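You operate a simulated robot arm through the tools that you are given. There is no shell and no other tool.

Carry out the task below with a simulated robot arm. There is one attempt and no reset: what you move stays moved.

Task
Stop the mixer, empty it into the red tub and lock it off.
Fine: by the yellow lever; then wipe the flour off its lid with the sponge; sponge back. What is to be rubbed or washed off counts as gone when no trace of it is left.

The check looks at the end state, three seconds after you hand in, the way a careful person would. Anything else that was tipped, shoved, dropped, spilled or broken makes it a failure. A push-on lid holds only when it is set on centred and level and pressed home; a screw cap is set on level and turned clockwise until tight.

Robot
A 7-joint arm with a three-finger gripper, fixed in place. Base frame: the origin is at the foot of the arm, x ahead of it, y to its left, z up. Readings come in m, degrees, newtons and seconds.
With the tool pointing down near the work surface it reaches from about 0.1 to 0.56 m from the base axis. Its first joint turns from -166.0 to 166.0 degrees. Payload 2.69 kg.
Tool frame: the origin (TCP) lies between the finger pads and is the grasp point; the fingertips stand 0.03 m ahead of it; z points along the fingers, y is the line along which they close. The gripper opens to 0.128 m. The gripper's body begins 0.117 m behind the TCP.
Orientation is that of the tool frame in the base frame, as [roll, pitch, yaw] about the fixed x, y, z axes, in that order (R = Rz(yaw) Ry(pitch) Rx(roll)). With the fingers straight down and closing along the base's y, the tool's x points along the base's -x, its y along +y and its z along -z.

Tools
- The arm moves only by the tool step_arm. Its argument "increments" is text: rows parted by semicolons, each of 6 numbers parted by spaces: the shift along the tool's x, y, z in m, then the turn, a rotation vector about the tool's x, y, z in degrees. In form: x y z rx ry rz; .... A call has 1 to 20 rows; each row shifts and turns the commanded pose from where the row before left it, along the tool's axes as they then stand. "jaw" is the gripper command, from -1 (shut) to 1 (fully open), values between in proportion, set as the call begins (left out, the last holds). A row lasts 0.2 s, in which the tool goes at most 0.05 m and 8.6 degrees; a call with a longer step from one row to the next is refused whole, and so is a gripper value outside its range. Where a pose cannot be reached the arm comes as near as it can. A force on the tool above 90 N (or 10 N above the force at the start of the call, whichever is more), or a blocked arm, ends the call early, and 0.2 s more pass. The fingers move at their own pace and stop on an object; they squeeze with about 22 N. The grip force told is the motor's: it shows also when the fingers shut on nothing. Time passes only in rows, and 0.2 s behind the last, so rows that do not move let the fingers close. The reply holds the time, the measured pose of the TCP, the force on the tool along the base axes, the opening and the grip force, in the units named above and with some noise, with the torque about the TCP (base axes, N m) and any sound that the robot's microphone picked up.
- Cameras (640 x 400 px; columns grow to the right, rows downward): "scene" is fixed at [0.2202, -0.5006, 1.4597]; the picture's right is [0.95, -0.32, 0.00], its down [-0.18, -0.52, -0.84] and it looks along [0.27, 0.79, -0.55] (base axes); focal length 368 px, centre (320, 200). "wrist" rides on the gripper at [0.058, 0.054, -0.131] in the tool frame; the picture's right is [-0.68, 0.74, 0.00], its down [-0.62, -0.57, -0.55] and it looks along [-0.40, -0.37, 0.84] (tool axes); focal length 234 px, centre (320, 200). There is no depth. A picture from a camera that has moved, and an enlarged one, comes with that camera's place and axes in the base frame and with its lens.
- snapshot(camera): a new picture of that camera. No time passes.
- slide_trunk(by): slides the trunk up (or, below 0, down) by that many m; the arm rides with it, the base frame stays. It gives what a move gives, with no picture.
- zoom(camera, box): a new picture of the part [left, top, right, bottom] of that camera's present view, enlarged. No time passes.
- job_done(): hands the job in; it is judged then, once.

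Places have to be worked out from the pictures, the camera data and where the tool is seen. Open the gripper and draw the arm clear of the work before you hand the job in, unless the task says otherwise.

The tools are called by a JSON object that holds its "method" and its "body". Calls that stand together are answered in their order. step_arm: Moves the arm, as the interface text tells. Its arguments: {"type":"object","properties":{"increments":{"type":"string"},"jaw":{"type":"number"}},"required":["increments"]} The other tools are called the same way: slide_trunk (by) slides the trunk up or down; snapshot (camera) takes a picture; zoom (camera, box) takes an enlarged picture of a part of a camera's view; job_done () hands the job in.

At the start:

```text
time: 0.0
tool_pos: [0.6962, 0.2548, 1.1868]
orientation: [180.0, 0.1, 180.0]
ft_force: [0.6, 0.3, 0.1]
moment: [-0.04, 0.02, 0.0]
gripper_width: 0.128
finger_force: 0.1
trunk travel left (down, up): [-0.15, 0.2]
```

scene: 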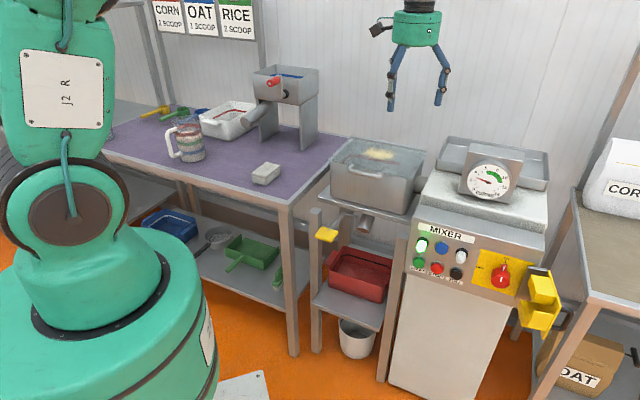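
wrist: 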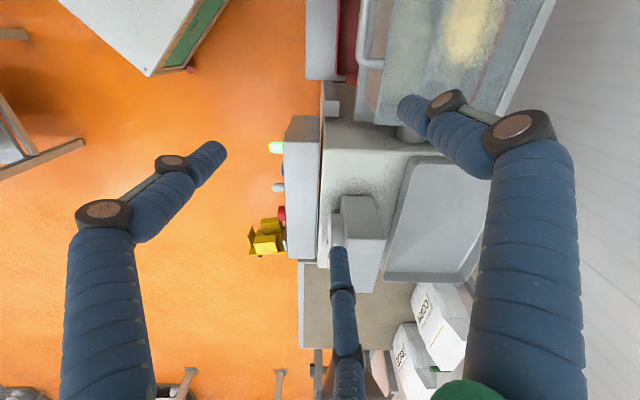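

I'll begin by looking closely at the mixer, its panel, the lever and the sponge before moving anything.

{"method": "zoom", "body": {"camera": "scene", "box": [380, 200, 580, 340]}}

{"method": "zoom", "body": {"camera": "scene", "box": [290, 120, 450, 360]}}

{"method": "zoom", "body": {"camera": "scene", "box": [140, 60, 340, 210]}}

```text
2.86 times, centred on (480, 270) of scene
camera zoom: at [0.2202, -0.5006, 1.4597], right [0.95, -0.32, 0.0], down [-0.18, -0.52, -0.84], along [0.27, 0.79, -0.55], focal length 1051 px, centre (-137, 0)
```

zoom: 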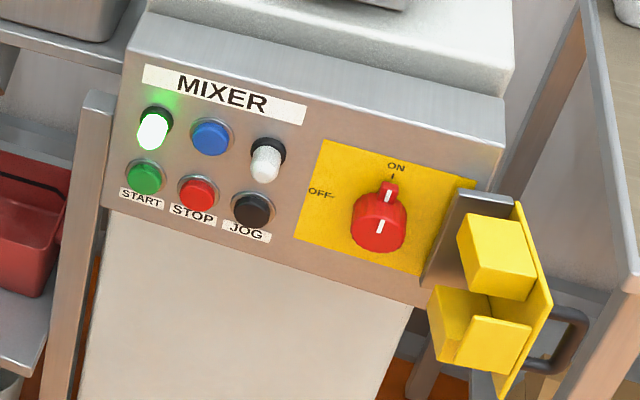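

```text
1.67 times, centred on (370, 240) of scene
camera zoom: at [0.2202, -0.5006, 1.4597], right [0.95, -0.32, 0.0], down [-0.18, -0.52, -0.84], along [0.27, 0.79, -0.55], focal length 613 px, centre (237, 133)
```

zoom: 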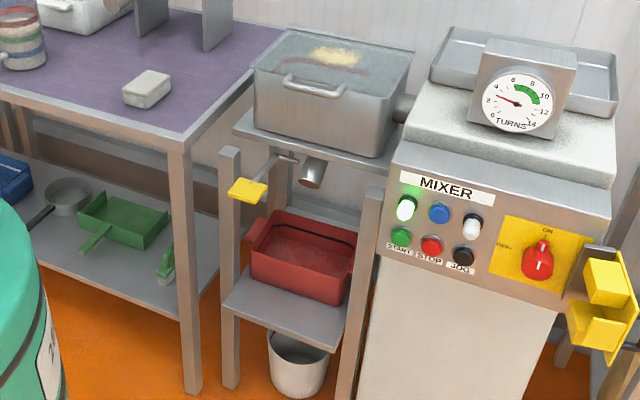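

```text
2.67 times, centred on (240, 135) of scene
camera zoom: at [0.2202, -0.5006, 1.4597], right [0.95, -0.32, 0.0], down [-0.18, -0.52, -0.84], along [0.27, 0.79, -0.55], focal length 981 px, centre (533, 373)
```

zoom: 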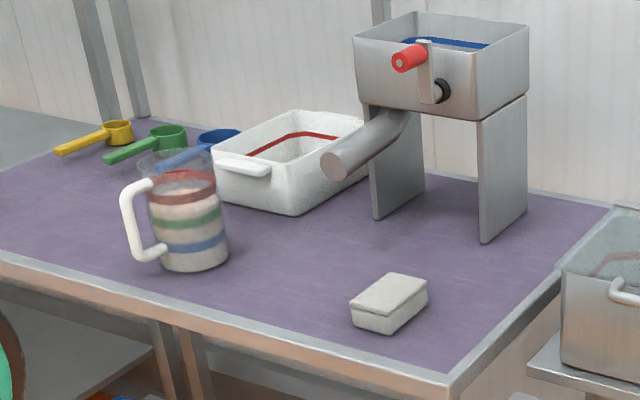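

The panel seems to be around (0.7–0.95, 0.1, 0.8). I'll zoom further on the isolator/lock device, the gauge, the lever, the lid and the sponge.

{"method": "zoom", "body": {"camera": "scene", "box": [470, 240, 570, 340]}}

{"method": "zoom", "body": {"camera": "scene", "box": [310, 130, 430, 210]}}

{"method": "zoom", "body": {"camera": "scene", "box": [300, 200, 400, 360]}}

{"method": "zoom", "body": {"camera": "wrist", "box": [230, 80, 390, 290]}}

{"method": "zoom", "body": {"camera": "scene", "box": [440, 130, 550, 200]}}

```text
4.00 times, centred on (520, 290) of scene
camera zoom: at [0.2202, -0.5006, 1.4597], right [0.95, -0.32, 0.0], down [-0.18, -0.52, -0.84], along [0.27, 0.79, -0.55], focal length 1471 px, centre (-480, -160)
```

zoom: 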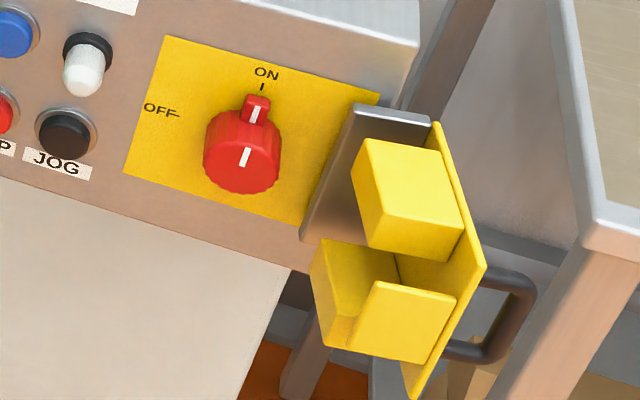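

```text
5.00 times, centred on (370, 170) of scene
camera zoom: at [0.2202, -0.5006, 1.4597], right [0.95, -0.32, 0.0], down [-0.18, -0.52, -0.84], along [0.27, 0.79, -0.55], focal length 1839 px, centre (70, 350)
```

zoom: 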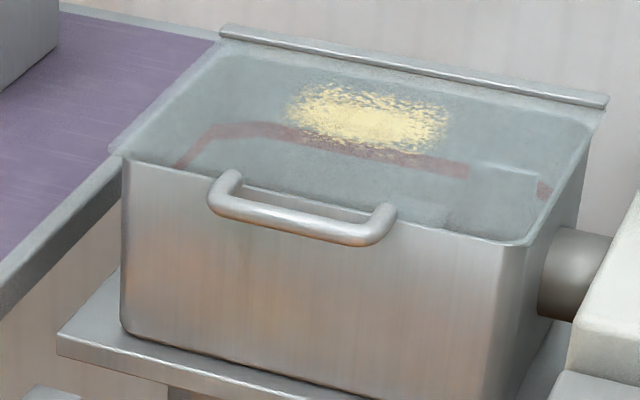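

```text
2.50 times, centred on (350, 280) of scene
camera zoom: at [0.2202, -0.5006, 1.4597], right [0.95, -0.32, 0.0], down [-0.18, -0.52, -0.84], along [0.27, 0.79, -0.55], focal length 920 px, centre (245, 0)
```

zoom: 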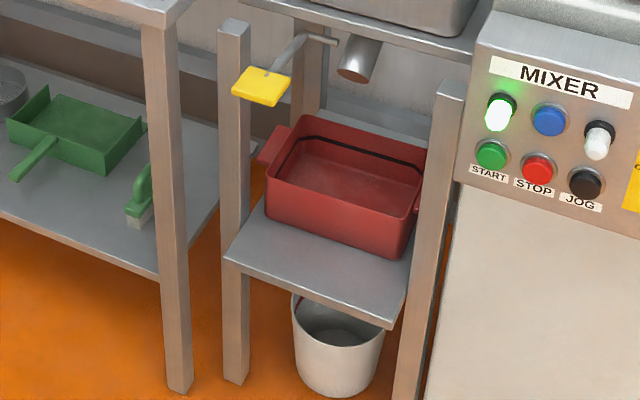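

```text
1.90 times, centred on (310, 185) of wrist
camera zoom: at [0.6369, 0.3091, 1.317], right [0.68, 0.74, 0.0], down [0.62, -0.57, 0.55], along [0.4, -0.37, -0.84], focal length 446 px, centre (339, 229)
```

zoom: 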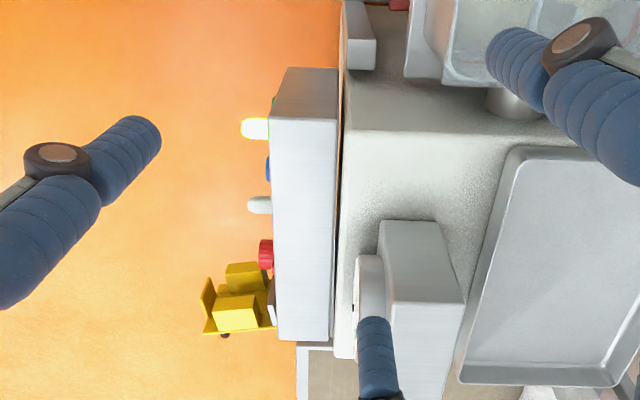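

```text
5.71 times, centred on (495, 165) of scene
camera zoom: at [0.2202, -0.5006, 1.4597], right [0.95, -0.32, 0.0], down [-0.18, -0.52, -0.84], along [0.27, 0.79, -0.55], focal length 2102 px, centre (-680, 400)
```

zoom: 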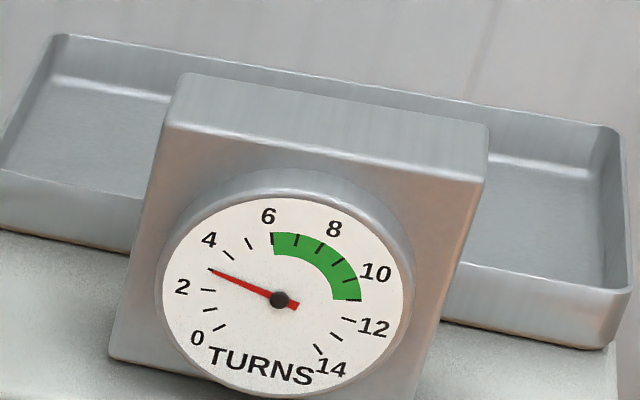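

The station is rotated about 45° about z: the panel plane faces the arm along roughly (-0.71,-0.71), about 0.58 m out. I'll pull the arm back to free space and turn the wrist so its camera looks at the panel and pan.

{"method": "step_arm", "body": {"increments": "0.0308 -0.0256 0 0 0 0;0.0308 -0.0256 0 0 0 0;0.0308 -0.0256 0 0 0 0;0.0308 -0.0256 0 0 0 0;0.0308 -0.0256 0 0 0 0;0.0308 -0.0256 0 0 0 0;0.0308 -0.0256 0 0 0 0;0.0308 -0.0256 0 0 0 0;0 0 0 0 0 -8.5;0 0 0 0 0 -8.5;0 0 0 0 0 -8.5;0 0 0 0 0 -8.5;0 0 0 0 0 -8.5;0 0 0 0 0 -8.5;0 0 0 0 0 -8.5;0 0 0 0 0 -8.5;0 0 0 0 0 -8.5;0 0 0 0 0 -8.5"}}

{"method": "snapshot", "body": {"camera": "wrist"}}

{"method": "snapshot", "body": {"camera": "scene"}}

```text
time: 3.8
tool_pos: [0.4491, 0.0512, 1.1863]
orientation: [-180.0, 0.0, -94.8]
ft_force: [0.0, 0.6, -0.7]
moment: [0.0, 0.03, 0.0]
gripper_width: 0.128
finger_force: 0.0
trunk travel left (down, up): [-0.15, 0.2]
```

```text
taken
camera wrist: at [0.3906, -0.003, 1.3167], right [-0.68, 0.74, 0.0], down [0.62, 0.57, 0.55], along [0.4, 0.37, -0.84], focal length 234 px, centre (320, 200)
```

wrist: 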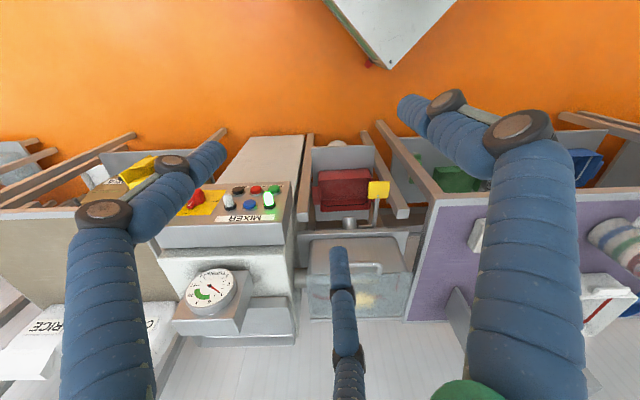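

```text
taken
```

scene: 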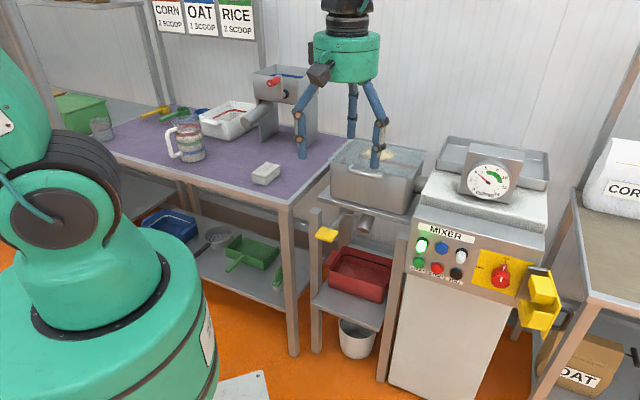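

The gripper appears with three legs in view, and the gauge needle may have moved. I'll zoom on the gauge, the panel, and the wrist view of panel and lid.

{"method": "zoom", "body": {"camera": "scene", "box": [440, 130, 550, 200]}}

{"method": "zoom", "body": {"camera": "wrist", "box": [90, 130, 300, 270]}}

{"method": "zoom", "body": {"camera": "wrist", "box": [290, 120, 500, 330]}}

{"method": "zoom", "body": {"camera": "scene", "box": [270, 0, 430, 180]}}

```text
5.71 times, centred on (495, 165) of scene
camera zoom: at [0.2202, -0.5006, 1.4597], right [0.95, -0.32, 0.0], down [-0.18, -0.52, -0.84], along [0.27, 0.79, -0.55], focal length 2102 px, centre (-680, 400)
```

zoom: 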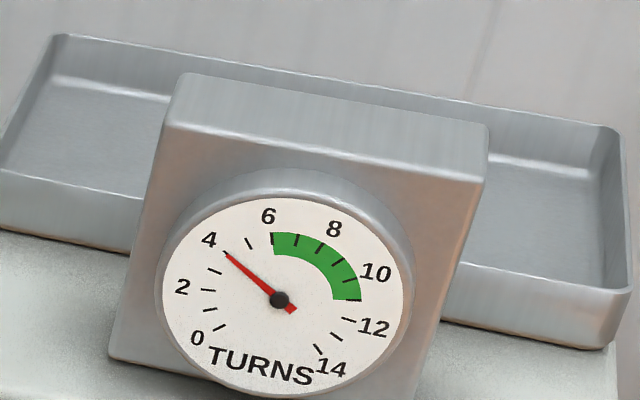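

```text
2.86 times, centred on (195, 200) of wrist
camera zoom: at [0.3906, -0.003, 1.3167], right [-0.68, 0.74, 0.0], down [0.62, 0.57, 0.55], along [0.4, 0.37, -0.84], focal length 669 px, centre (677, 200)
```

zoom: 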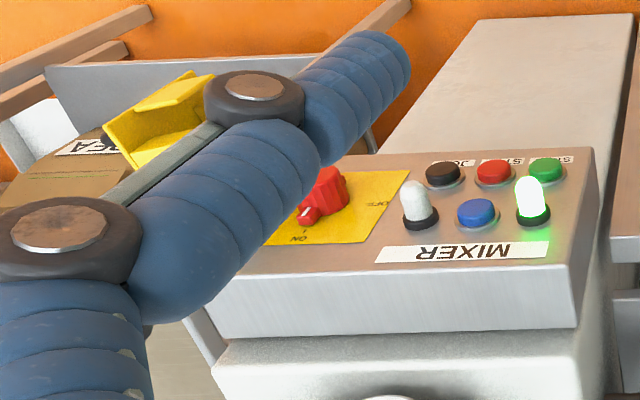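

```text
1.90 times, centred on (395, 225) of wrist
camera zoom: at [0.3906, -0.003, 1.3167], right [-0.68, 0.74, 0.0], down [0.62, 0.57, 0.55], along [0.4, 0.37, -0.84], focal length 446 px, centre (177, 152)
```

zoom: 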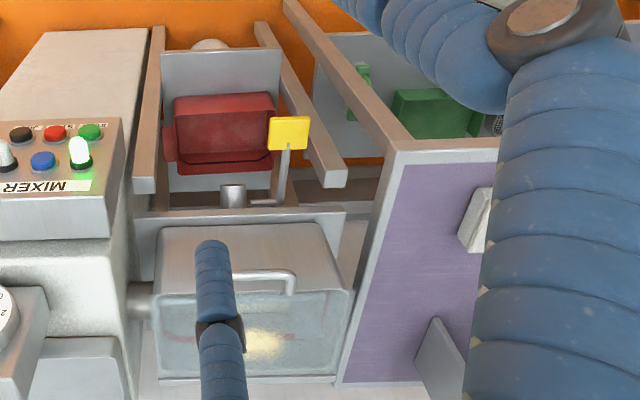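

```text
2.22 times, centred on (350, 90) of scene
camera zoom: at [0.2202, -0.5006, 1.4597], right [0.95, -0.32, 0.0], down [-0.18, -0.52, -0.84], along [0.27, 0.79, -0.55], focal length 817 px, centre (253, 444)
```

zoom: 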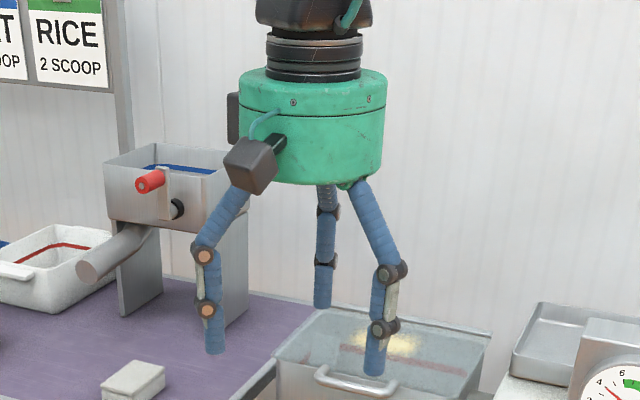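

The needle moved from 3 to about 4 in 3.8 s, so the mixer counts about 0.27 turns/s. I'll aim to press STOP while the needle is in the green band (t ≈ 12–30 s). STOP is at about (0.755, 0.09, 0.757); I'll close the jaws and swing the tool to point at the panel.

{"method": "step_arm", "body": {"increments": "0 0 0 0 0 8.04;0 0 0 0 0 8.04;0 0 0 0 0 8.04;0 0 0 0 0 8.04;0 0 0 0 0 8.04;0 -0.0172 0 0 -8.18 0;0 -0.0172 0 0 -8.18 0;0 -0.0172 0 0 -8.18 0;0 -0.0172 0 0 -8.18 0;0 -0.0172 0 0 -8.18 0;0 -0.0172 0 0 -8.18 0;0 -0.0172 0 0 -8.18 0;0 -0.0172 0 0 -8.18 0;0 -0.0172 0 0 -8.18 0;0 -0.0172 0 0 -8.18 0;0 -0.0172 0 0 -8.18 0", "jaw": -1}}

{"method": "snapshot", "body": {"camera": "wrist"}}

{"method": "snapshot", "body": {"camera": "scene"}}

```text
time: 7.2
tool_pos: [0.5822, -0.0853, 1.1859]
orientation: [-37.9, 89.9, 7.0]
ft_force: [-0.1, 0.4, -0.2]
moment: [-0.04, 0.02, -0.03]
gripper_width: 0.0023
finger_force: 22.0
trunk travel left (down, up): [-0.15, 0.2]
```

```text
taken
camera wrist: at [0.4513, -0.1379, 1.1279], right [-0.52, 0.52, 0.68], down [0.01, -0.79, 0.62], along [0.85, 0.33, 0.41], focal length 234 px, centre (320, 200)
```

wrist: 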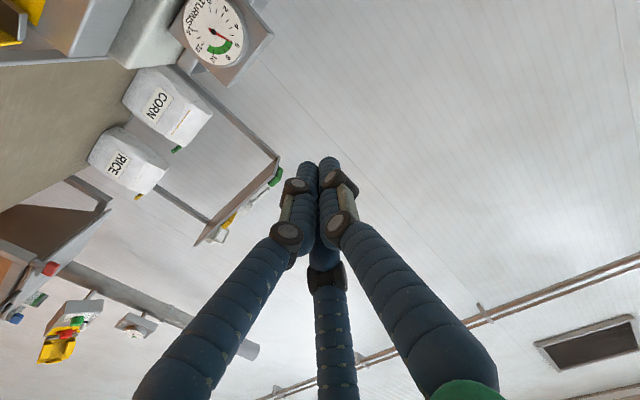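

```text
taken
```

scene: 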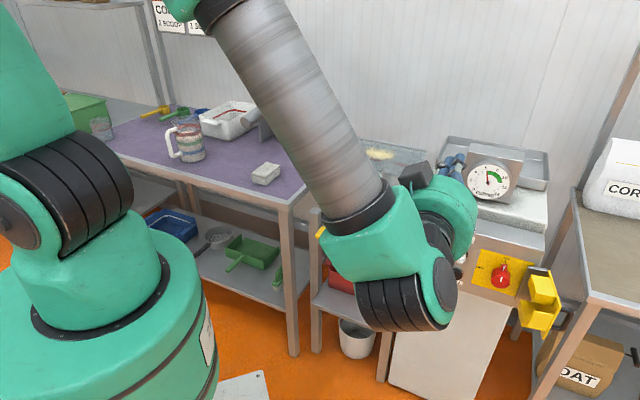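

Pose is as wanted (tool along the station's depth axis). I'll check the gauge in the zoom before continuing.

{"method": "zoom", "body": {"camera": "scene", "box": [440, 130, 550, 200]}}

{"method": "zoom", "body": {"camera": "wrist", "box": [160, 0, 290, 80]}}

```text
5.71 times, centred on (495, 165) of scene
camera zoom: at [0.2202, -0.5006, 1.4597], right [0.95, -0.32, 0.0], down [-0.18, -0.52, -0.84], along [0.27, 0.79, -0.55], focal length 2102 px, centre (-680, 400)
```

zoom: 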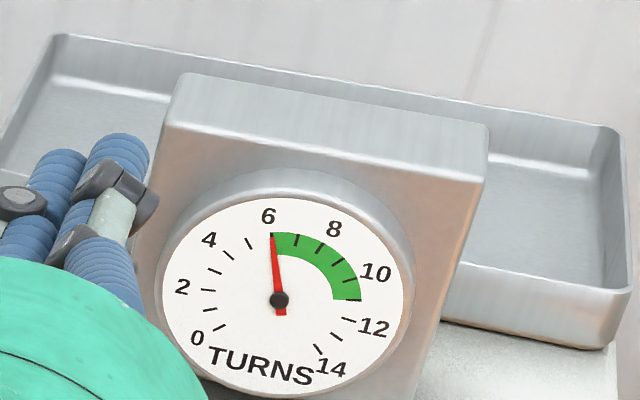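

```text
4.92 times, centred on (225, 40) of wrist
camera zoom: at [0.4513, -0.1379, 1.1279], right [-0.52, 0.52, 0.68], down [0.01, -0.79, 0.62], along [0.85, 0.33, 0.41], focal length 1153 px, centre (788, 988)
```

zoom: 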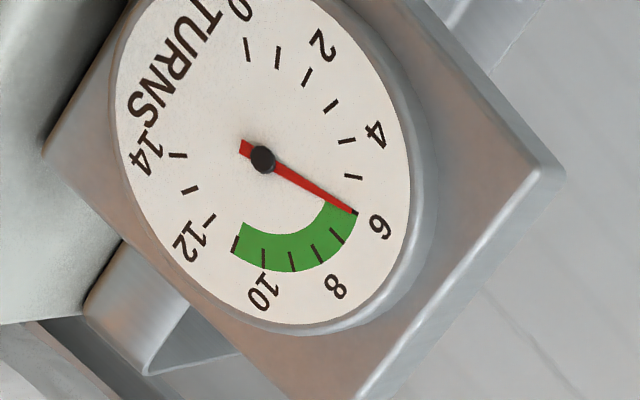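

The needle is at 6 at t=7.2 s, so the rate is about 0.42 turns/s and the band ends near t≈19 s. I'll lower the closed fingers to face STOP, about 7 cm short of it.

{"method": "step_arm", "body": {"increments": "0.039 0.0001 0.0125 0 0 0;0.039 0.0001 0.0125 0 0 0;0.039 0.0001 0.0125 0 0 0;0.039 0.0001 0.0125 0 0 0;0.039 0.0001 0.0125 0 0 0;0.039 0.0001 0.0125 0 0 0;0.039 0.0001 0.0125 0 0 0;0.039 0.0001 0.0125 0 0 0;0.039 0.0001 0.0125 0 0 0;0.039 0.0001 0.0125 0 0 0;0.039 0.0001 0.0125 0 0 0"}}

{"method": "snapshot", "body": {"camera": "wrist"}}

{"method": "snapshot", "body": {"camera": "scene"}}

```text
time: 9.6
tool_pos: [0.678, 0.0135, 0.7578]
orientation: [-70.9, 89.9, -26.2]
ft_force: [0.1, 0.0, -0.1]
moment: [-0.07, 0.06, 0.03]
gripper_width: 0.0023
finger_force: 22.1
trunk travel left (down, up): [-0.15, 0.2]
```

```text
taken
camera wrist: at [0.5478, -0.0397, 0.6998], right [-0.52, 0.52, 0.68], down [0.01, -0.79, 0.62], along [0.85, 0.33, 0.41], focal length 234 px, centre (320, 200)
```

wrist: 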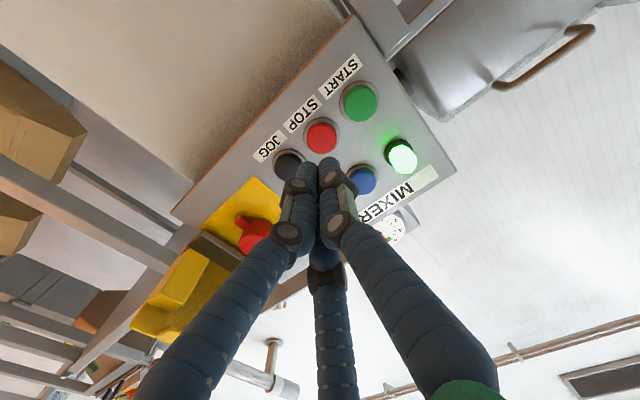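

```text
taken
```

scene: 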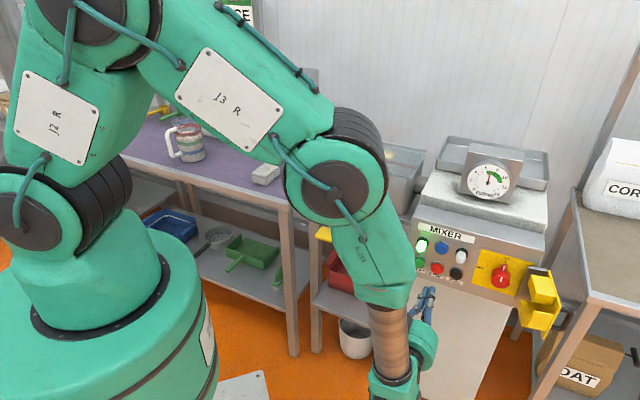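

The tips line up with STOP (u offset ≈2 mm, z within 2 mm). Advancing to just before contact and then creeping in.

{"method": "step_arm", "body": {"increments": "0 0 0.0165 0 0 0;0 0 0.0165 0 0 0;0 0 0.0165 0 0 0;0 0 0.0165 0 0 0;0 0 0.004 0 0 0;0 0 0.004 0 0 0;0 0 0.004 0 0 0"}}

{"method": "snapshot", "body": {"camera": "wrist"}}

{"method": "zoom", "body": {"camera": "scene", "box": [400, 130, 560, 330]}}

```text
time: 11.2
tool_pos: [0.7344, 0.068, 0.7578]
orientation: [1.7, 90.0, 46.5]
ft_force: [-0.4, -1.4, -0.3]
moment: [0.04, 0.02, 0.01]
gripper_width: 0.0064
finger_force: 31.6
trunk travel left (down, up): [-0.15, 0.2]
heard: click
```

```text
taken
camera wrist: at [0.6037, 0.0147, 0.6987], right [-0.52, 0.52, 0.68], down [0.01, -0.79, 0.62], along [0.85, 0.33, 0.4], focal length 234 px, centre (320, 200)
```

wrist: 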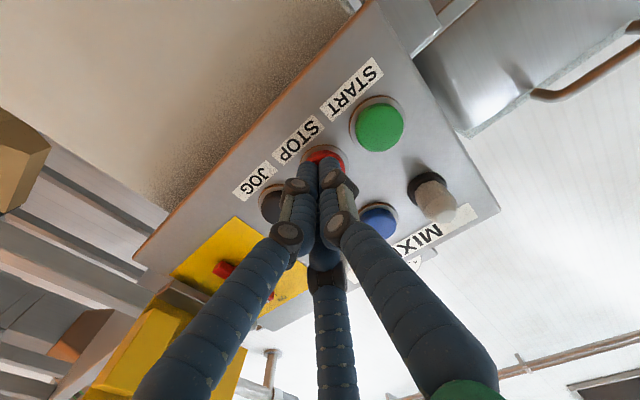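

```text
2.00 times, centred on (480, 230) of scene
camera zoom: at [0.2202, -0.5006, 1.4597], right [0.95, -0.32, 0.0], down [-0.18, -0.52, -0.84], along [0.27, 0.79, -0.55], focal length 736 px, centre (0, 140)
```

zoom: 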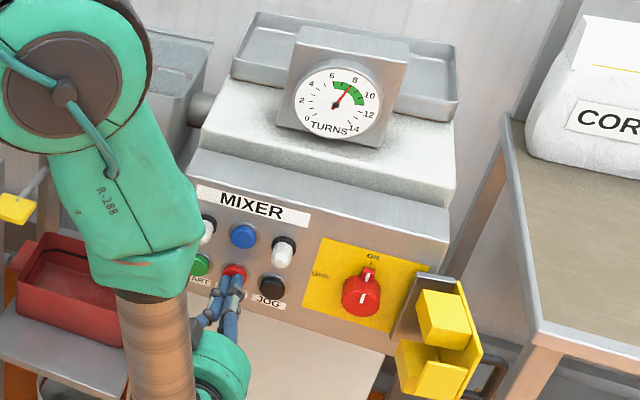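

STOP clicked: the green lamp is out and the needle stands at about 7.5, inside the green. I'll back off and move left to look at the yellow lever, spout and tub.

{"method": "step_arm", "body": {"increments": "0 0 -0.04 0 0 0;0 0 -0.04 0 0 0;0 0 -0.04 0 0 0;0 0 -0.02 0 0 0;-0.015 0.037 0 0 0 0;-0.015 0.037 0 0 0 0;-0.015 0.037 0 0 0 0;-0.015 0.037 0 0 0 0;-0.015 0.037 0 0 0 0;-0.015 0.037 0 0 0 0;-0.015 0.037 0 0 0 0;-0.015 0.037 0 0 0 0;-0.015 0.037 0 0 0 0;-0.015 0.037 0 0 0 0;0 0 0 0 7.5 0;0 0 0 0 7.5 0;0 0 0 0 7.5 0;0 0 0 0 7.5 0"}}

{"method": "snapshot", "body": {"camera": "wrist"}}

{"method": "snapshot", "body": {"camera": "scene"}}

{"method": "zoom", "body": {"camera": "scene", "box": [400, 130, 560, 330]}}

```text
time: 15.0
tool_pos: [0.5192, 0.1604, 1.0021]
orientation: [-180.0, 59.9, -135.2]
ft_force: [0.1, 0.0, 0.1]
moment: [-0.01, 0.0, -0.02]
gripper_width: 0.0023
finger_force: 31.9
out of reach, approached as far as the arm can: row 5, 6, 7, 8, 9, 10, 11, 12, 13, 14
trunk travel left (down, up): [-0.15, 0.2]
```

```text
taken
camera wrist: at [0.3795, 0.0994, 1.0181], right [-0.28, 0.76, 0.58], down [0.28, -0.52, 0.81], along [0.92, 0.39, -0.07], focal length 234 px, centre (320, 200)
```

wrist: 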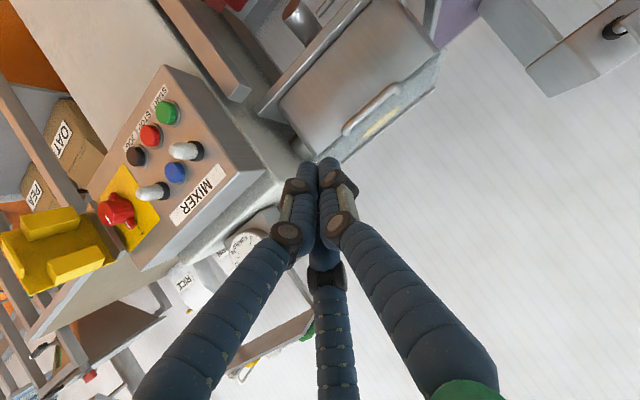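

```text
taken
```

scene: 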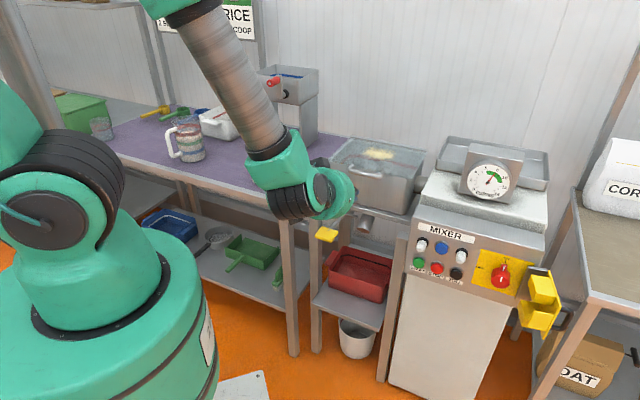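

```text
2.00 times, centred on (480, 230) of scene
camera zoom: at [0.2202, -0.5006, 1.4597], right [0.95, -0.32, 0.0], down [-0.18, -0.52, -0.84], along [0.27, 0.79, -0.55], focal length 736 px, centre (0, 140)
```

zoom: 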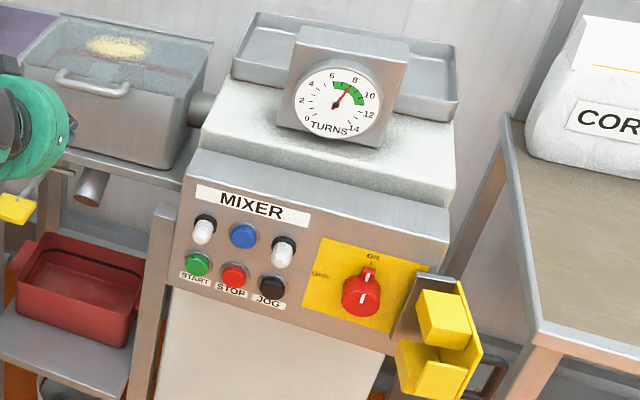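

Mixer is stopped with the needle at ~7.5. The lateral move with a horizontal tool hit the inner reach limit, so I'll tip the tool further down and shift left to see the lever and spout.

{"method": "step_arm", "body": {"increments": "0 0 0 0 8 0;0 0 0 0 8 0;0 0 0 0 8 0;0 0 0 0 8 0;0 0 0 0 8 0;0 0.035 0 0 0 0;0 0.035 0 0 0 0;0 0.035 0 0 0 0;0 0.035 0 0 0 0"}}

{"method": "snapshot", "body": {"camera": "wrist"}}

{"method": "snapshot", "body": {"camera": "scene"}}

```text
time: 17.0
tool_pos: [0.4191, 0.2594, 1.004]
orientation: [180.0, 20.0, -135.2]
ft_force: [-1.2, 0.5, -0.6]
moment: [0.04, 0.0, 0.02]
gripper_width: 0.0022
finger_force: 31.3
trunk travel left (down, up): [-0.15, 0.2]
```

```text
taken
camera wrist: at [0.3104, 0.2294, 1.1065], right [-0.07, 0.97, 0.23], down [0.68, -0.13, 0.73], along [0.73, 0.21, -0.65], focal length 234 px, centre (320, 200)
```

wrist: 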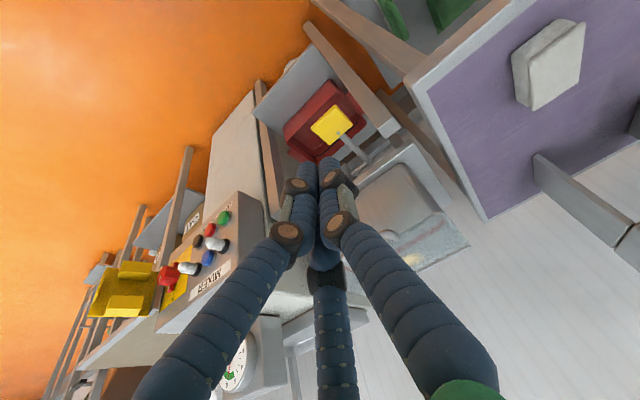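

```text
taken
```

scene: 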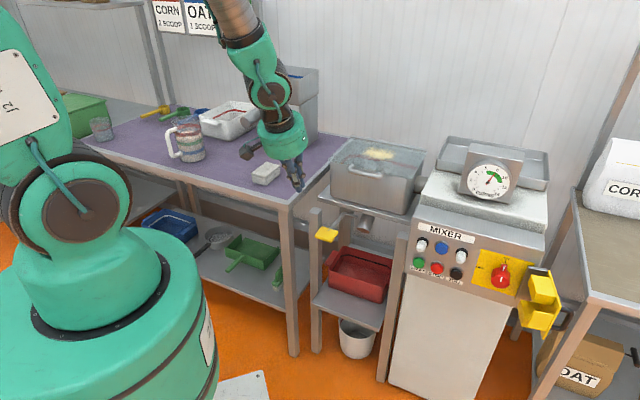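

The lever paddle triangulates to about u=0.123, v=0.632, z=0.725 (base x≈0.534, y≈0.360). I'll zoom into the lever, spout and tub to see how the lever moves.

{"method": "zoom", "body": {"camera": "wrist", "box": [250, 40, 420, 170]}}

{"method": "zoom", "body": {"camera": "scene", "box": [305, 190, 415, 310]}}

```text
3.08 times, centred on (335, 105) of wrist
camera zoom: at [0.3104, 0.2294, 1.1065], right [-0.07, 0.97, 0.23], down [0.68, -0.13, 0.73], along [0.73, 0.21, -0.65], focal length 720 px, centre (274, 492)
```

zoom: 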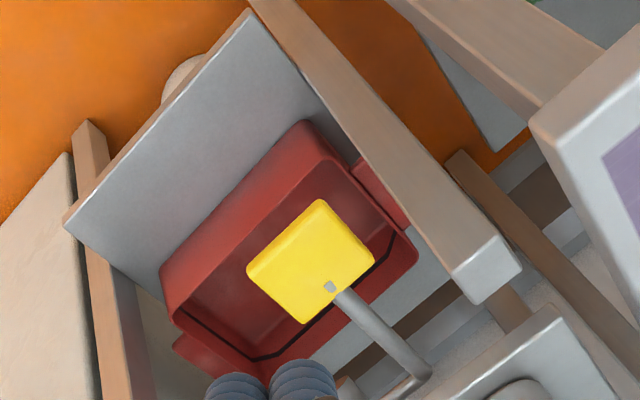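

```text
3.33 times, centred on (360, 250) of scene
camera zoom: at [0.2202, -0.5006, 1.4597], right [0.95, -0.32, 0.0], down [-0.18, -0.52, -0.84], along [0.27, 0.79, -0.55], focal length 1226 px, centre (187, 33)
```

zoom: 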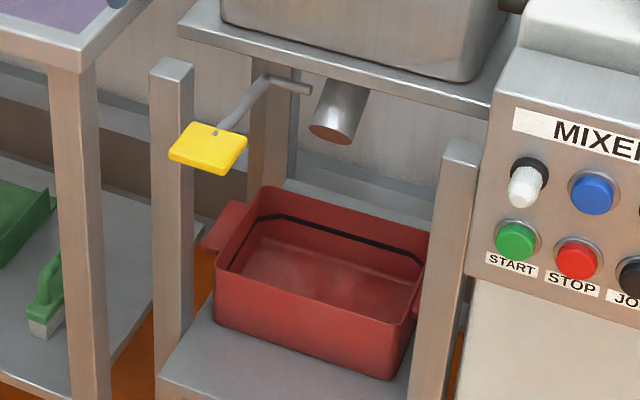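

The lever is a roughly 0.146 m crank, pivot at about (u 0.121, v 0.778, z 0.712), its shaft running to the spout; the tub sits centred under the spout. I'll bring the closed fingers, tipped 45°, just above the paddle to push it down.

{"method": "step_arm", "body": {"increments": "0 0 0 0 -8.33 0;0 0 0 0 -8.33 0;0 0 0 0 -8.34 0;0.006 -0.0014 0.0431 0 0 0;0.006 -0.0014 0.0431 0 0 0;0.006 -0.0014 0.0431 0 0 0;0.006 -0.0014 0.0431 0 0 0;0.006 -0.0014 0.0431 0 0 0"}}

{"method": "snapshot", "body": {"camera": "wrist"}}

{"method": "zoom", "body": {"camera": "scene", "box": [250, 130, 430, 310]}}

```text
time: 18.8
tool_pos: [0.5167, 0.3488, 0.8283]
orientation: [-180.0, 45.1, -135.3]
ft_force: [0.2, 0.0, 1.2]
moment: [-0.04, 0.06, -0.04]
gripper_width: 0.0022
finger_force: 31.1
trunk travel left (down, up): [-0.15, 0.2]
```

```text
taken
camera wrist: at [0.3839, 0.2927, 0.8805], right [-0.18, 0.86, 0.48], down [0.43, -0.37, 0.82], along [0.88, 0.35, -0.3], focal length 234 px, centre (320, 200)
```

wrist: 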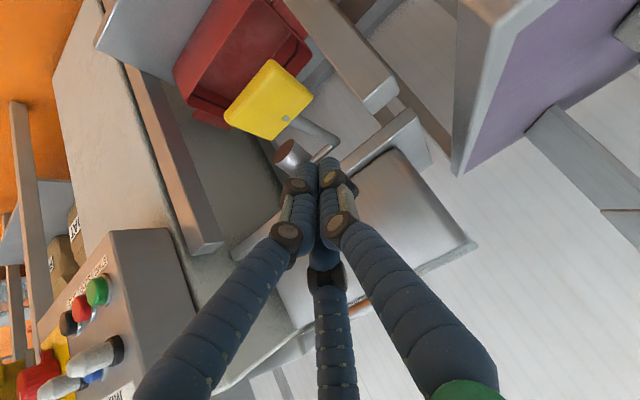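

```text
2.22 times, centred on (340, 220) of scene
camera zoom: at [0.2202, -0.5006, 1.4597], right [0.95, -0.32, 0.0], down [-0.18, -0.52, -0.84], along [0.27, 0.79, -0.55], focal length 817 px, centre (276, 156)
```

zoom: 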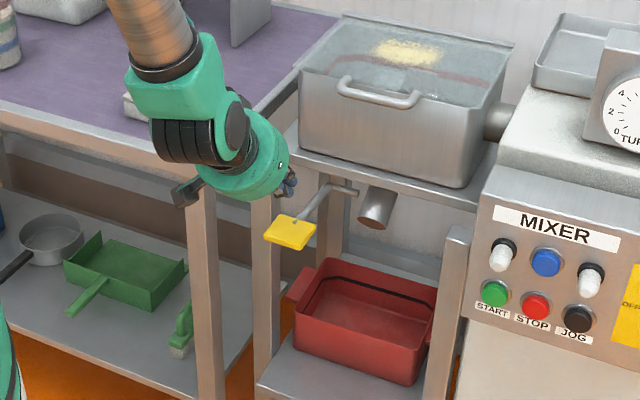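

The tips are directly above the paddle. I'll lower onto it and begin following the lever's arc down to about 20°, watching the force.

{"method": "step_arm", "body": {"increments": "0.0219 0 0.0219 0 0 0;0.0219 0 0.0219 0 0 0;0.0089 0 0.0075 0 0 0;0.0089 0 0.0075 0 0 0;0.0089 0 0.0093 0 0 0;0.0089 0 0.0093 0 0 0;0.0071 0 0.0107 0 0 0;0.0071 0 0.0107 0 0 0"}}

{"method": "snapshot", "body": {"camera": "wrist"}}

{"method": "zoom", "body": {"camera": "scene", "box": [250, 130, 430, 310]}}

```text
time: 20.6
tool_pos: [0.5422, 0.3467, 0.71]
orientation: [178.9, 44.9, -135.6]
ft_force: [-39.6, -11.2, 46.4]
moment: [-0.23, 0.8, -0.11]
gripper_width: 0.0021
finger_force: 31.3
out of reach, approached as far as the arm can: row 4, 5, 6, 7, 8
trunk travel left (down, up): [-0.15, 0.2]
```

```text
taken
camera wrist: at [0.4103, 0.2898, 0.7633], right [-0.18, 0.85, 0.49], down [0.44, -0.37, 0.82], along [0.88, 0.36, -0.31], focal length 234 px, centre (320, 200)
```

wrist: 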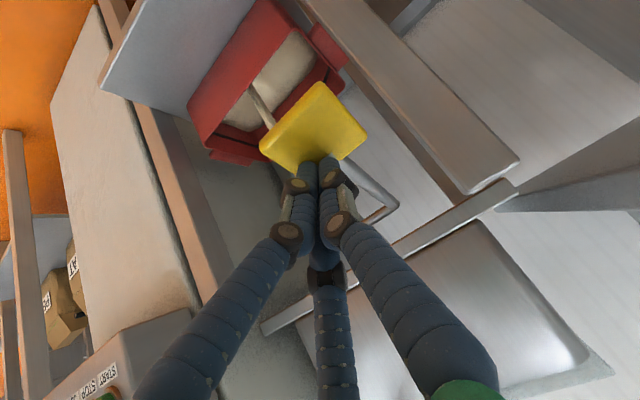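

```text
2.22 times, centred on (340, 220) of scene
camera zoom: at [0.2202, -0.5006, 1.4597], right [0.95, -0.32, 0.0], down [-0.18, -0.52, -0.84], along [0.27, 0.79, -0.55], focal length 817 px, centre (276, 156)
```

zoom: 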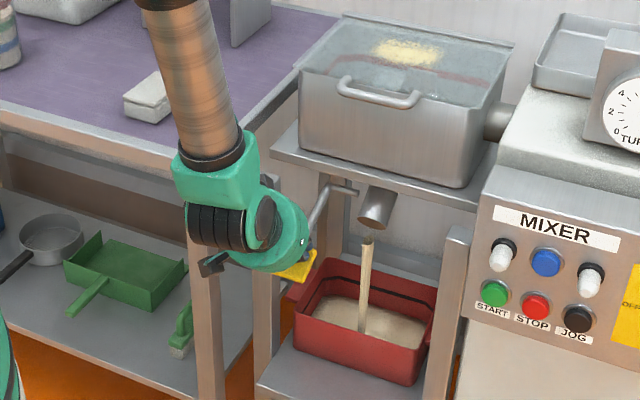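

The lever is down and flour is pouring into the red tub. Force is about 60 N, so I'll hold without pressing further and watch.

{"method": "step_arm", "body": {"increments": "0 0 0 0 0 0;0 0 0 0 0 0;0 0 0 0 0 0;0 0 0 0 0 0;0 0 0 0 0 0"}}

{"method": "zoom", "body": {"camera": "scene", "box": [250, 130, 430, 310]}}

```text
time: 21.8
tool_pos: [0.5432, 0.3463, 0.7113]
orientation: [179.0, 44.8, -135.7]
ft_force: [-42.0, -12.2, 50.6]
moment: [-0.27, 0.8, 0.02]
gripper_width: 0.0022
finger_force: 31.3
trunk travel left (down, up): [-0.15, 0.2]
```

```text
2.22 times, centred on (340, 220) of scene
camera zoom: at [0.2202, -0.5006, 1.4597], right [0.95, -0.32, 0.0], down [-0.18, -0.52, -0.84], along [0.27, 0.79, -0.55], focal length 817 px, centre (276, 156)
```

zoom: 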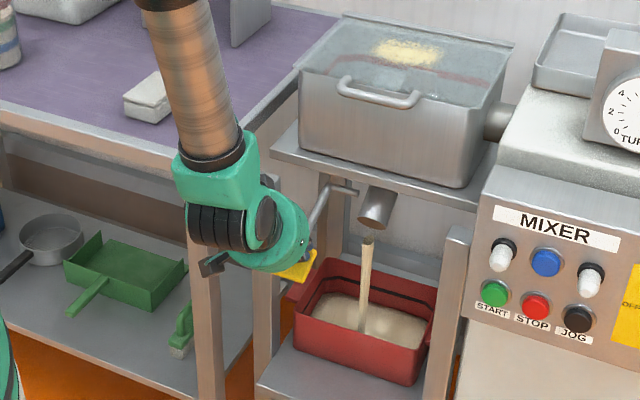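

Force sits at ~67 N, suggesting the lever is at its stop; I'll ease back 3 mm along the tool and keep watching the flow.

{"method": "step_arm", "body": {"increments": "0 0 -0.003 0 0 0;0 0 0 0 0 0;0 0 0 0 0 0"}}

{"method": "zoom", "body": {"camera": "scene", "box": [250, 130, 430, 310]}}

```text
time: 22.6
tool_pos: [0.5474, 0.3427, 0.7133]
orientation: [179.1, 44.8, -135.7]
ft_force: [-3.9, -5.0, 10.3]
moment: [-0.09, 0.03, -0.03]
gripper_width: 0.0021
finger_force: 31.5
out of reach, approached as far as the arm can: row 1
trunk travel left (down, up): [-0.15, 0.2]
```

```text
2.22 times, centred on (340, 220) of scene
camera zoom: at [0.2202, -0.5006, 1.4597], right [0.95, -0.32, 0.0], down [-0.18, -0.52, -0.84], along [0.27, 0.79, -0.55], focal length 817 px, centre (276, 156)
```

zoom: 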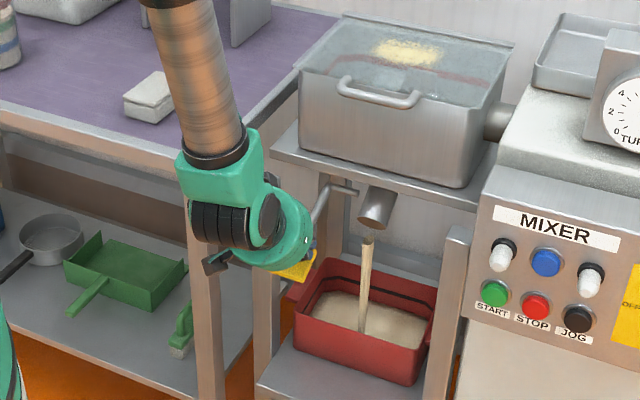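

Force fell to ~12 N and the stream continues. Holding here while it empties.

{"method": "step_arm", "body": {"increments": "0 0 0 0 0 0;0 0 0 0 0 0;0 0 0 0 0 0;0 0 0 0 0 0;0 0 0 0 0 0;0 0 0 0 0 0;0 0 0 0 0 0;0 0 0 0 0 0;0 0 0 0 0 0;0 0 0 0 0 0"}}

{"method": "zoom", "body": {"camera": "scene", "box": [250, 130, 430, 310]}}

{"method": "snapshot", "body": {"camera": "wrist"}}

```text
time: 24.8
tool_pos: [0.5477, 0.345, 0.7136]
orientation: [179.1, 44.9, -135.6]
ft_force: [1.1, -1.8, 12.3]
moment: [0.0, -0.14, -0.03]
gripper_width: 0.0021
finger_force: 30.8
trunk travel left (down, up): [-0.15, 0.2]
```

```text
2.22 times, centred on (340, 220) of scene
camera zoom: at [0.2202, -0.5006, 1.4597], right [0.95, -0.32, 0.0], down [-0.18, -0.52, -0.84], along [0.27, 0.79, -0.55], focal length 817 px, centre (276, 156)
```

zoom: 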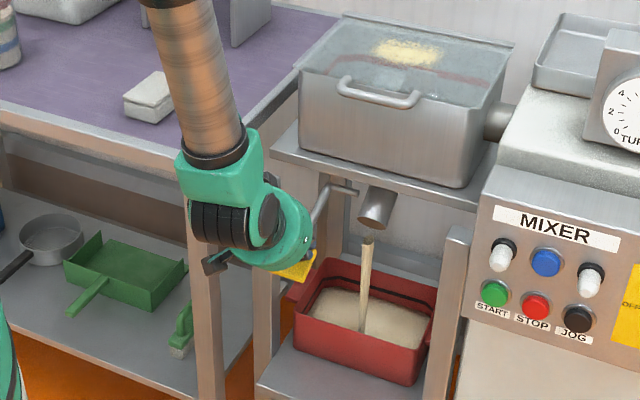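

```text
taken
camera wrist: at [0.4147, 0.2887, 0.7661], right [-0.18, 0.86, 0.48], down [0.44, -0.37, 0.82], along [0.88, 0.36, -0.31], focal length 234 px, centre (320, 200)
```

wrist: 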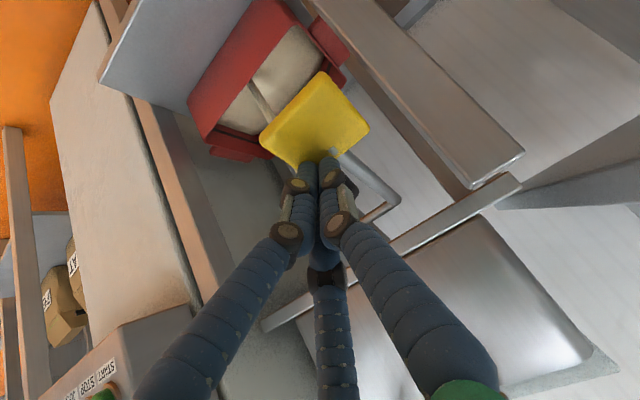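

Still pouring, level in the tub rising well below its rim. I keep holding.

{"method": "step_arm", "body": {"increments": "0 0 0 0 0 0;0 0 0 0 0 0;0 0 0 0 0 0;0 0 0 0 0 0;0 0 0 0 0 0;0 0 0 0 0 0;0 0 0 0 0 0;0 0 0 0 0 0;0 0 0 0 0 0;0 0 0 0 0 0;0 0 0 0 0 0;0 0 0 0 0 0;0 0 0 0 0 0;0 0 0 0 0 0;0 0 0 0 0 0"}}

{"method": "zoom", "body": {"camera": "scene", "box": [250, 130, 430, 310]}}

```text
time: 28.0
tool_pos: [0.5477, 0.3442, 0.7128]
orientation: [179.1, 44.8, -135.6]
ft_force: [-1.7, -1.3, 12.5]
moment: [-0.01, -0.08, -0.04]
gripper_width: 0.0022
finger_force: 31.6
trunk travel left (down, up): [-0.15, 0.2]
```

```text
2.22 times, centred on (340, 220) of scene
camera zoom: at [0.2202, -0.5006, 1.4597], right [0.95, -0.32, 0.0], down [-0.18, -0.52, -0.84], along [0.27, 0.79, -0.55], focal length 817 px, centre (276, 156)
```

zoom: 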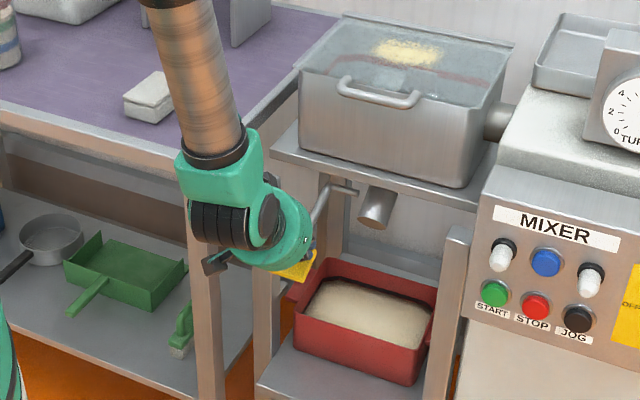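

The stream has ended and the tub is full to just below its line. I'll lift straight up off the lever and see whether it springs back.

{"method": "step_arm", "body": {"increments": "-0.02 0 -0.02 0 0 0;-0.025 0 -0.025 0 0 0;-0.025 0 -0.025 0 0 0;-0.025 0 -0.025 0 0 0;-0.025 0 -0.025 0 0 0"}}

{"method": "zoom", "body": {"camera": "scene", "box": [250, 130, 430, 310]}}

{"method": "snapshot", "body": {"camera": "wrist"}}

```text
time: 29.2
tool_pos: [0.5473, 0.3457, 0.8803]
orientation: [179.9, 44.9, -135.2]
ft_force: [-0.2, 0.8, 0.1]
moment: [0.01, -0.06, 0.02]
gripper_width: 0.002
finger_force: 31.5
trunk travel left (down, up): [-0.15, 0.2]
```

```text
2.22 times, centred on (340, 220) of scene
camera zoom: at [0.2202, -0.5006, 1.4597], right [0.95, -0.32, 0.0], down [-0.18, -0.52, -0.84], along [0.27, 0.79, -0.55], focal length 817 px, centre (276, 156)
```

zoom: 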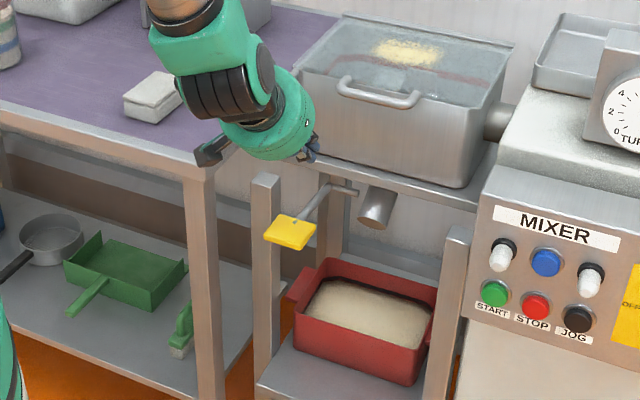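

```text
taken
camera wrist: at [0.4142, 0.2896, 0.9335], right [-0.18, 0.86, 0.48], down [0.43, -0.37, 0.82], along [0.88, 0.35, -0.31], focal length 234 px, centre (320, 200)
```

wrist: 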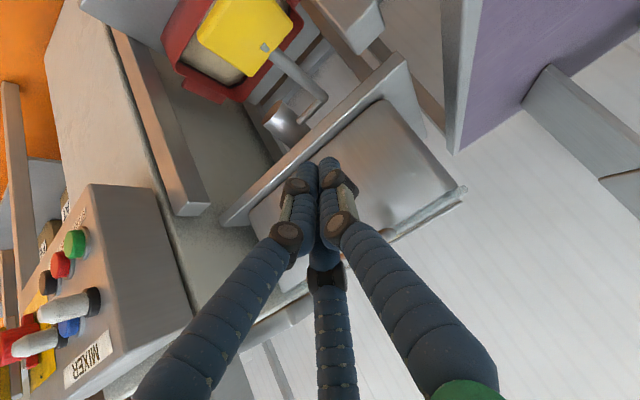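

The lever sprung back closed and nothing spilled. Next is the isolator: I'll swing back and right, levelling the tool in front of the red knob (about u 0.62, z 0.795) to look at it closely.

{"method": "step_arm", "body": {"increments": "0.0161 -0.0357 -0.0161 0 0 0;0.0161 -0.0357 -0.0161 0 0 0;0.0161 -0.0357 -0.0161 0 0 0;0.0161 -0.0357 -0.0161 0 0 0;0.0161 -0.0357 -0.0161 0 0 0;0.0161 -0.0357 -0.0161 0 0 0;0.0161 -0.0357 -0.0161 0 0 0;0 -0.038 0 0 -7.5 0;0 -0.038 0 0 -7.5 0;0 -0.038 0 0 -7.5 0;0 -0.038 0 0 -7.5 0;0 -0.038 0 0 -7.5 0;0 -0.038 0 0 -7.5 0", "jaw": 0.2}}

{"method": "snapshot", "body": {"camera": "wrist"}}

{"method": "snapshot", "body": {"camera": "scene"}}

```text
time: 32.0
tool_pos: [0.7712, -0.1066, 0.88]
orientation: [11.5, 89.9, 56.2]
ft_force: [0.1, -0.5, 0.2]
moment: [-0.04, 0.02, 0.0]
gripper_width: 0.0769
finger_force: 0.0
trunk travel left (down, up): [-0.15, 0.2]
```

```text
taken
camera wrist: at [0.6411, -0.1601, 0.8231], right [-0.52, 0.52, 0.68], down [0.01, -0.79, 0.62], along [0.85, 0.33, 0.4], focal length 234 px, centre (320, 200)
```

wrist: 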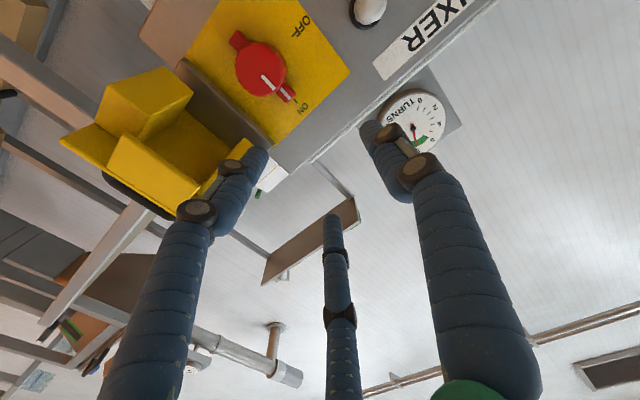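

```text
taken
```

scene: 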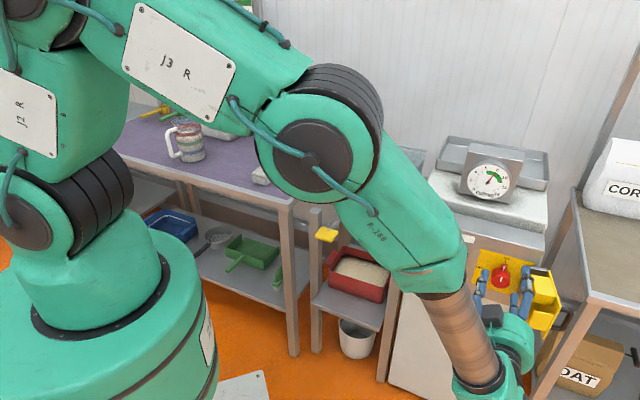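

Good view of the knob and the yellow device. Zooming in on both.

{"method": "zoom", "body": {"camera": "wrist", "box": [50, 0, 370, 220]}}

{"method": "zoom", "body": {"camera": "wrist", "box": [190, 0, 350, 130]}}

{"method": "zoom", "body": {"camera": "scene", "box": [460, 240, 580, 340]}}

```text
1.82 times, centred on (210, 110) of wrist
camera zoom: at [0.6411, -0.1601, 0.8231], right [-0.52, 0.52, 0.68], down [0.01, -0.79, 0.62], along [0.85, 0.33, 0.4], focal length 426 px, centre (520, 364)
```

zoom: 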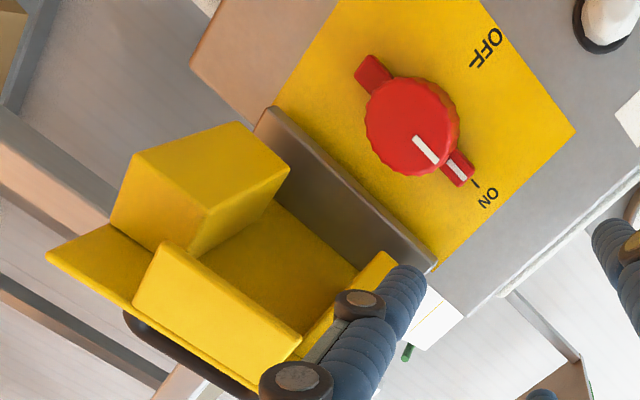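

```text
3.08 times, centred on (270, 65) of wrist
camera zoom: at [0.6411, -0.1601, 0.8231], right [-0.52, 0.52, 0.68], down [0.01, -0.79, 0.62], along [0.85, 0.33, 0.4], focal length 720 px, centre (474, 615)
```

zoom: 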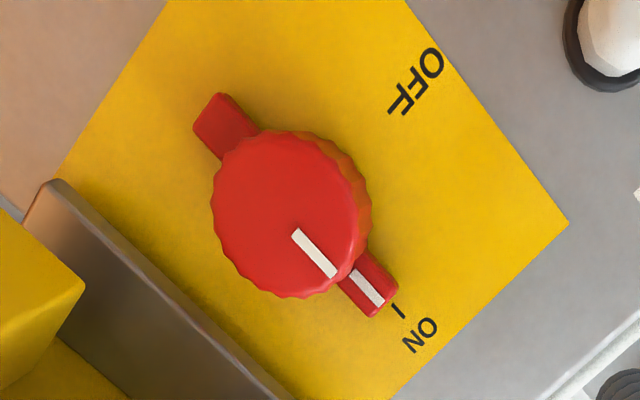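

```text
4.00 times, centred on (520, 290) of scene
camera zoom: at [0.2202, -0.5006, 1.4597], right [0.95, -0.32, 0.0], down [-0.18, -0.52, -0.84], along [0.27, 0.79, -0.55], focal length 1471 px, centre (-480, -160)
```

zoom: 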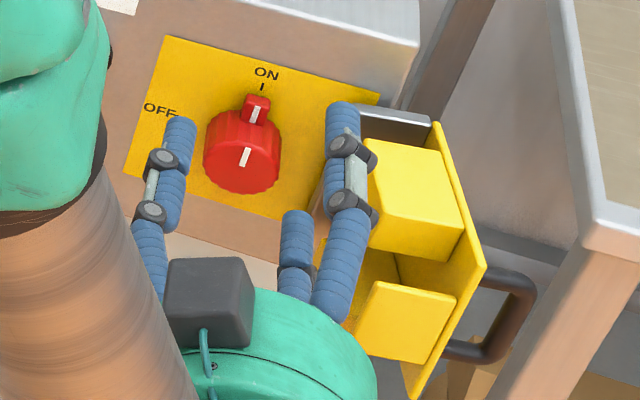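

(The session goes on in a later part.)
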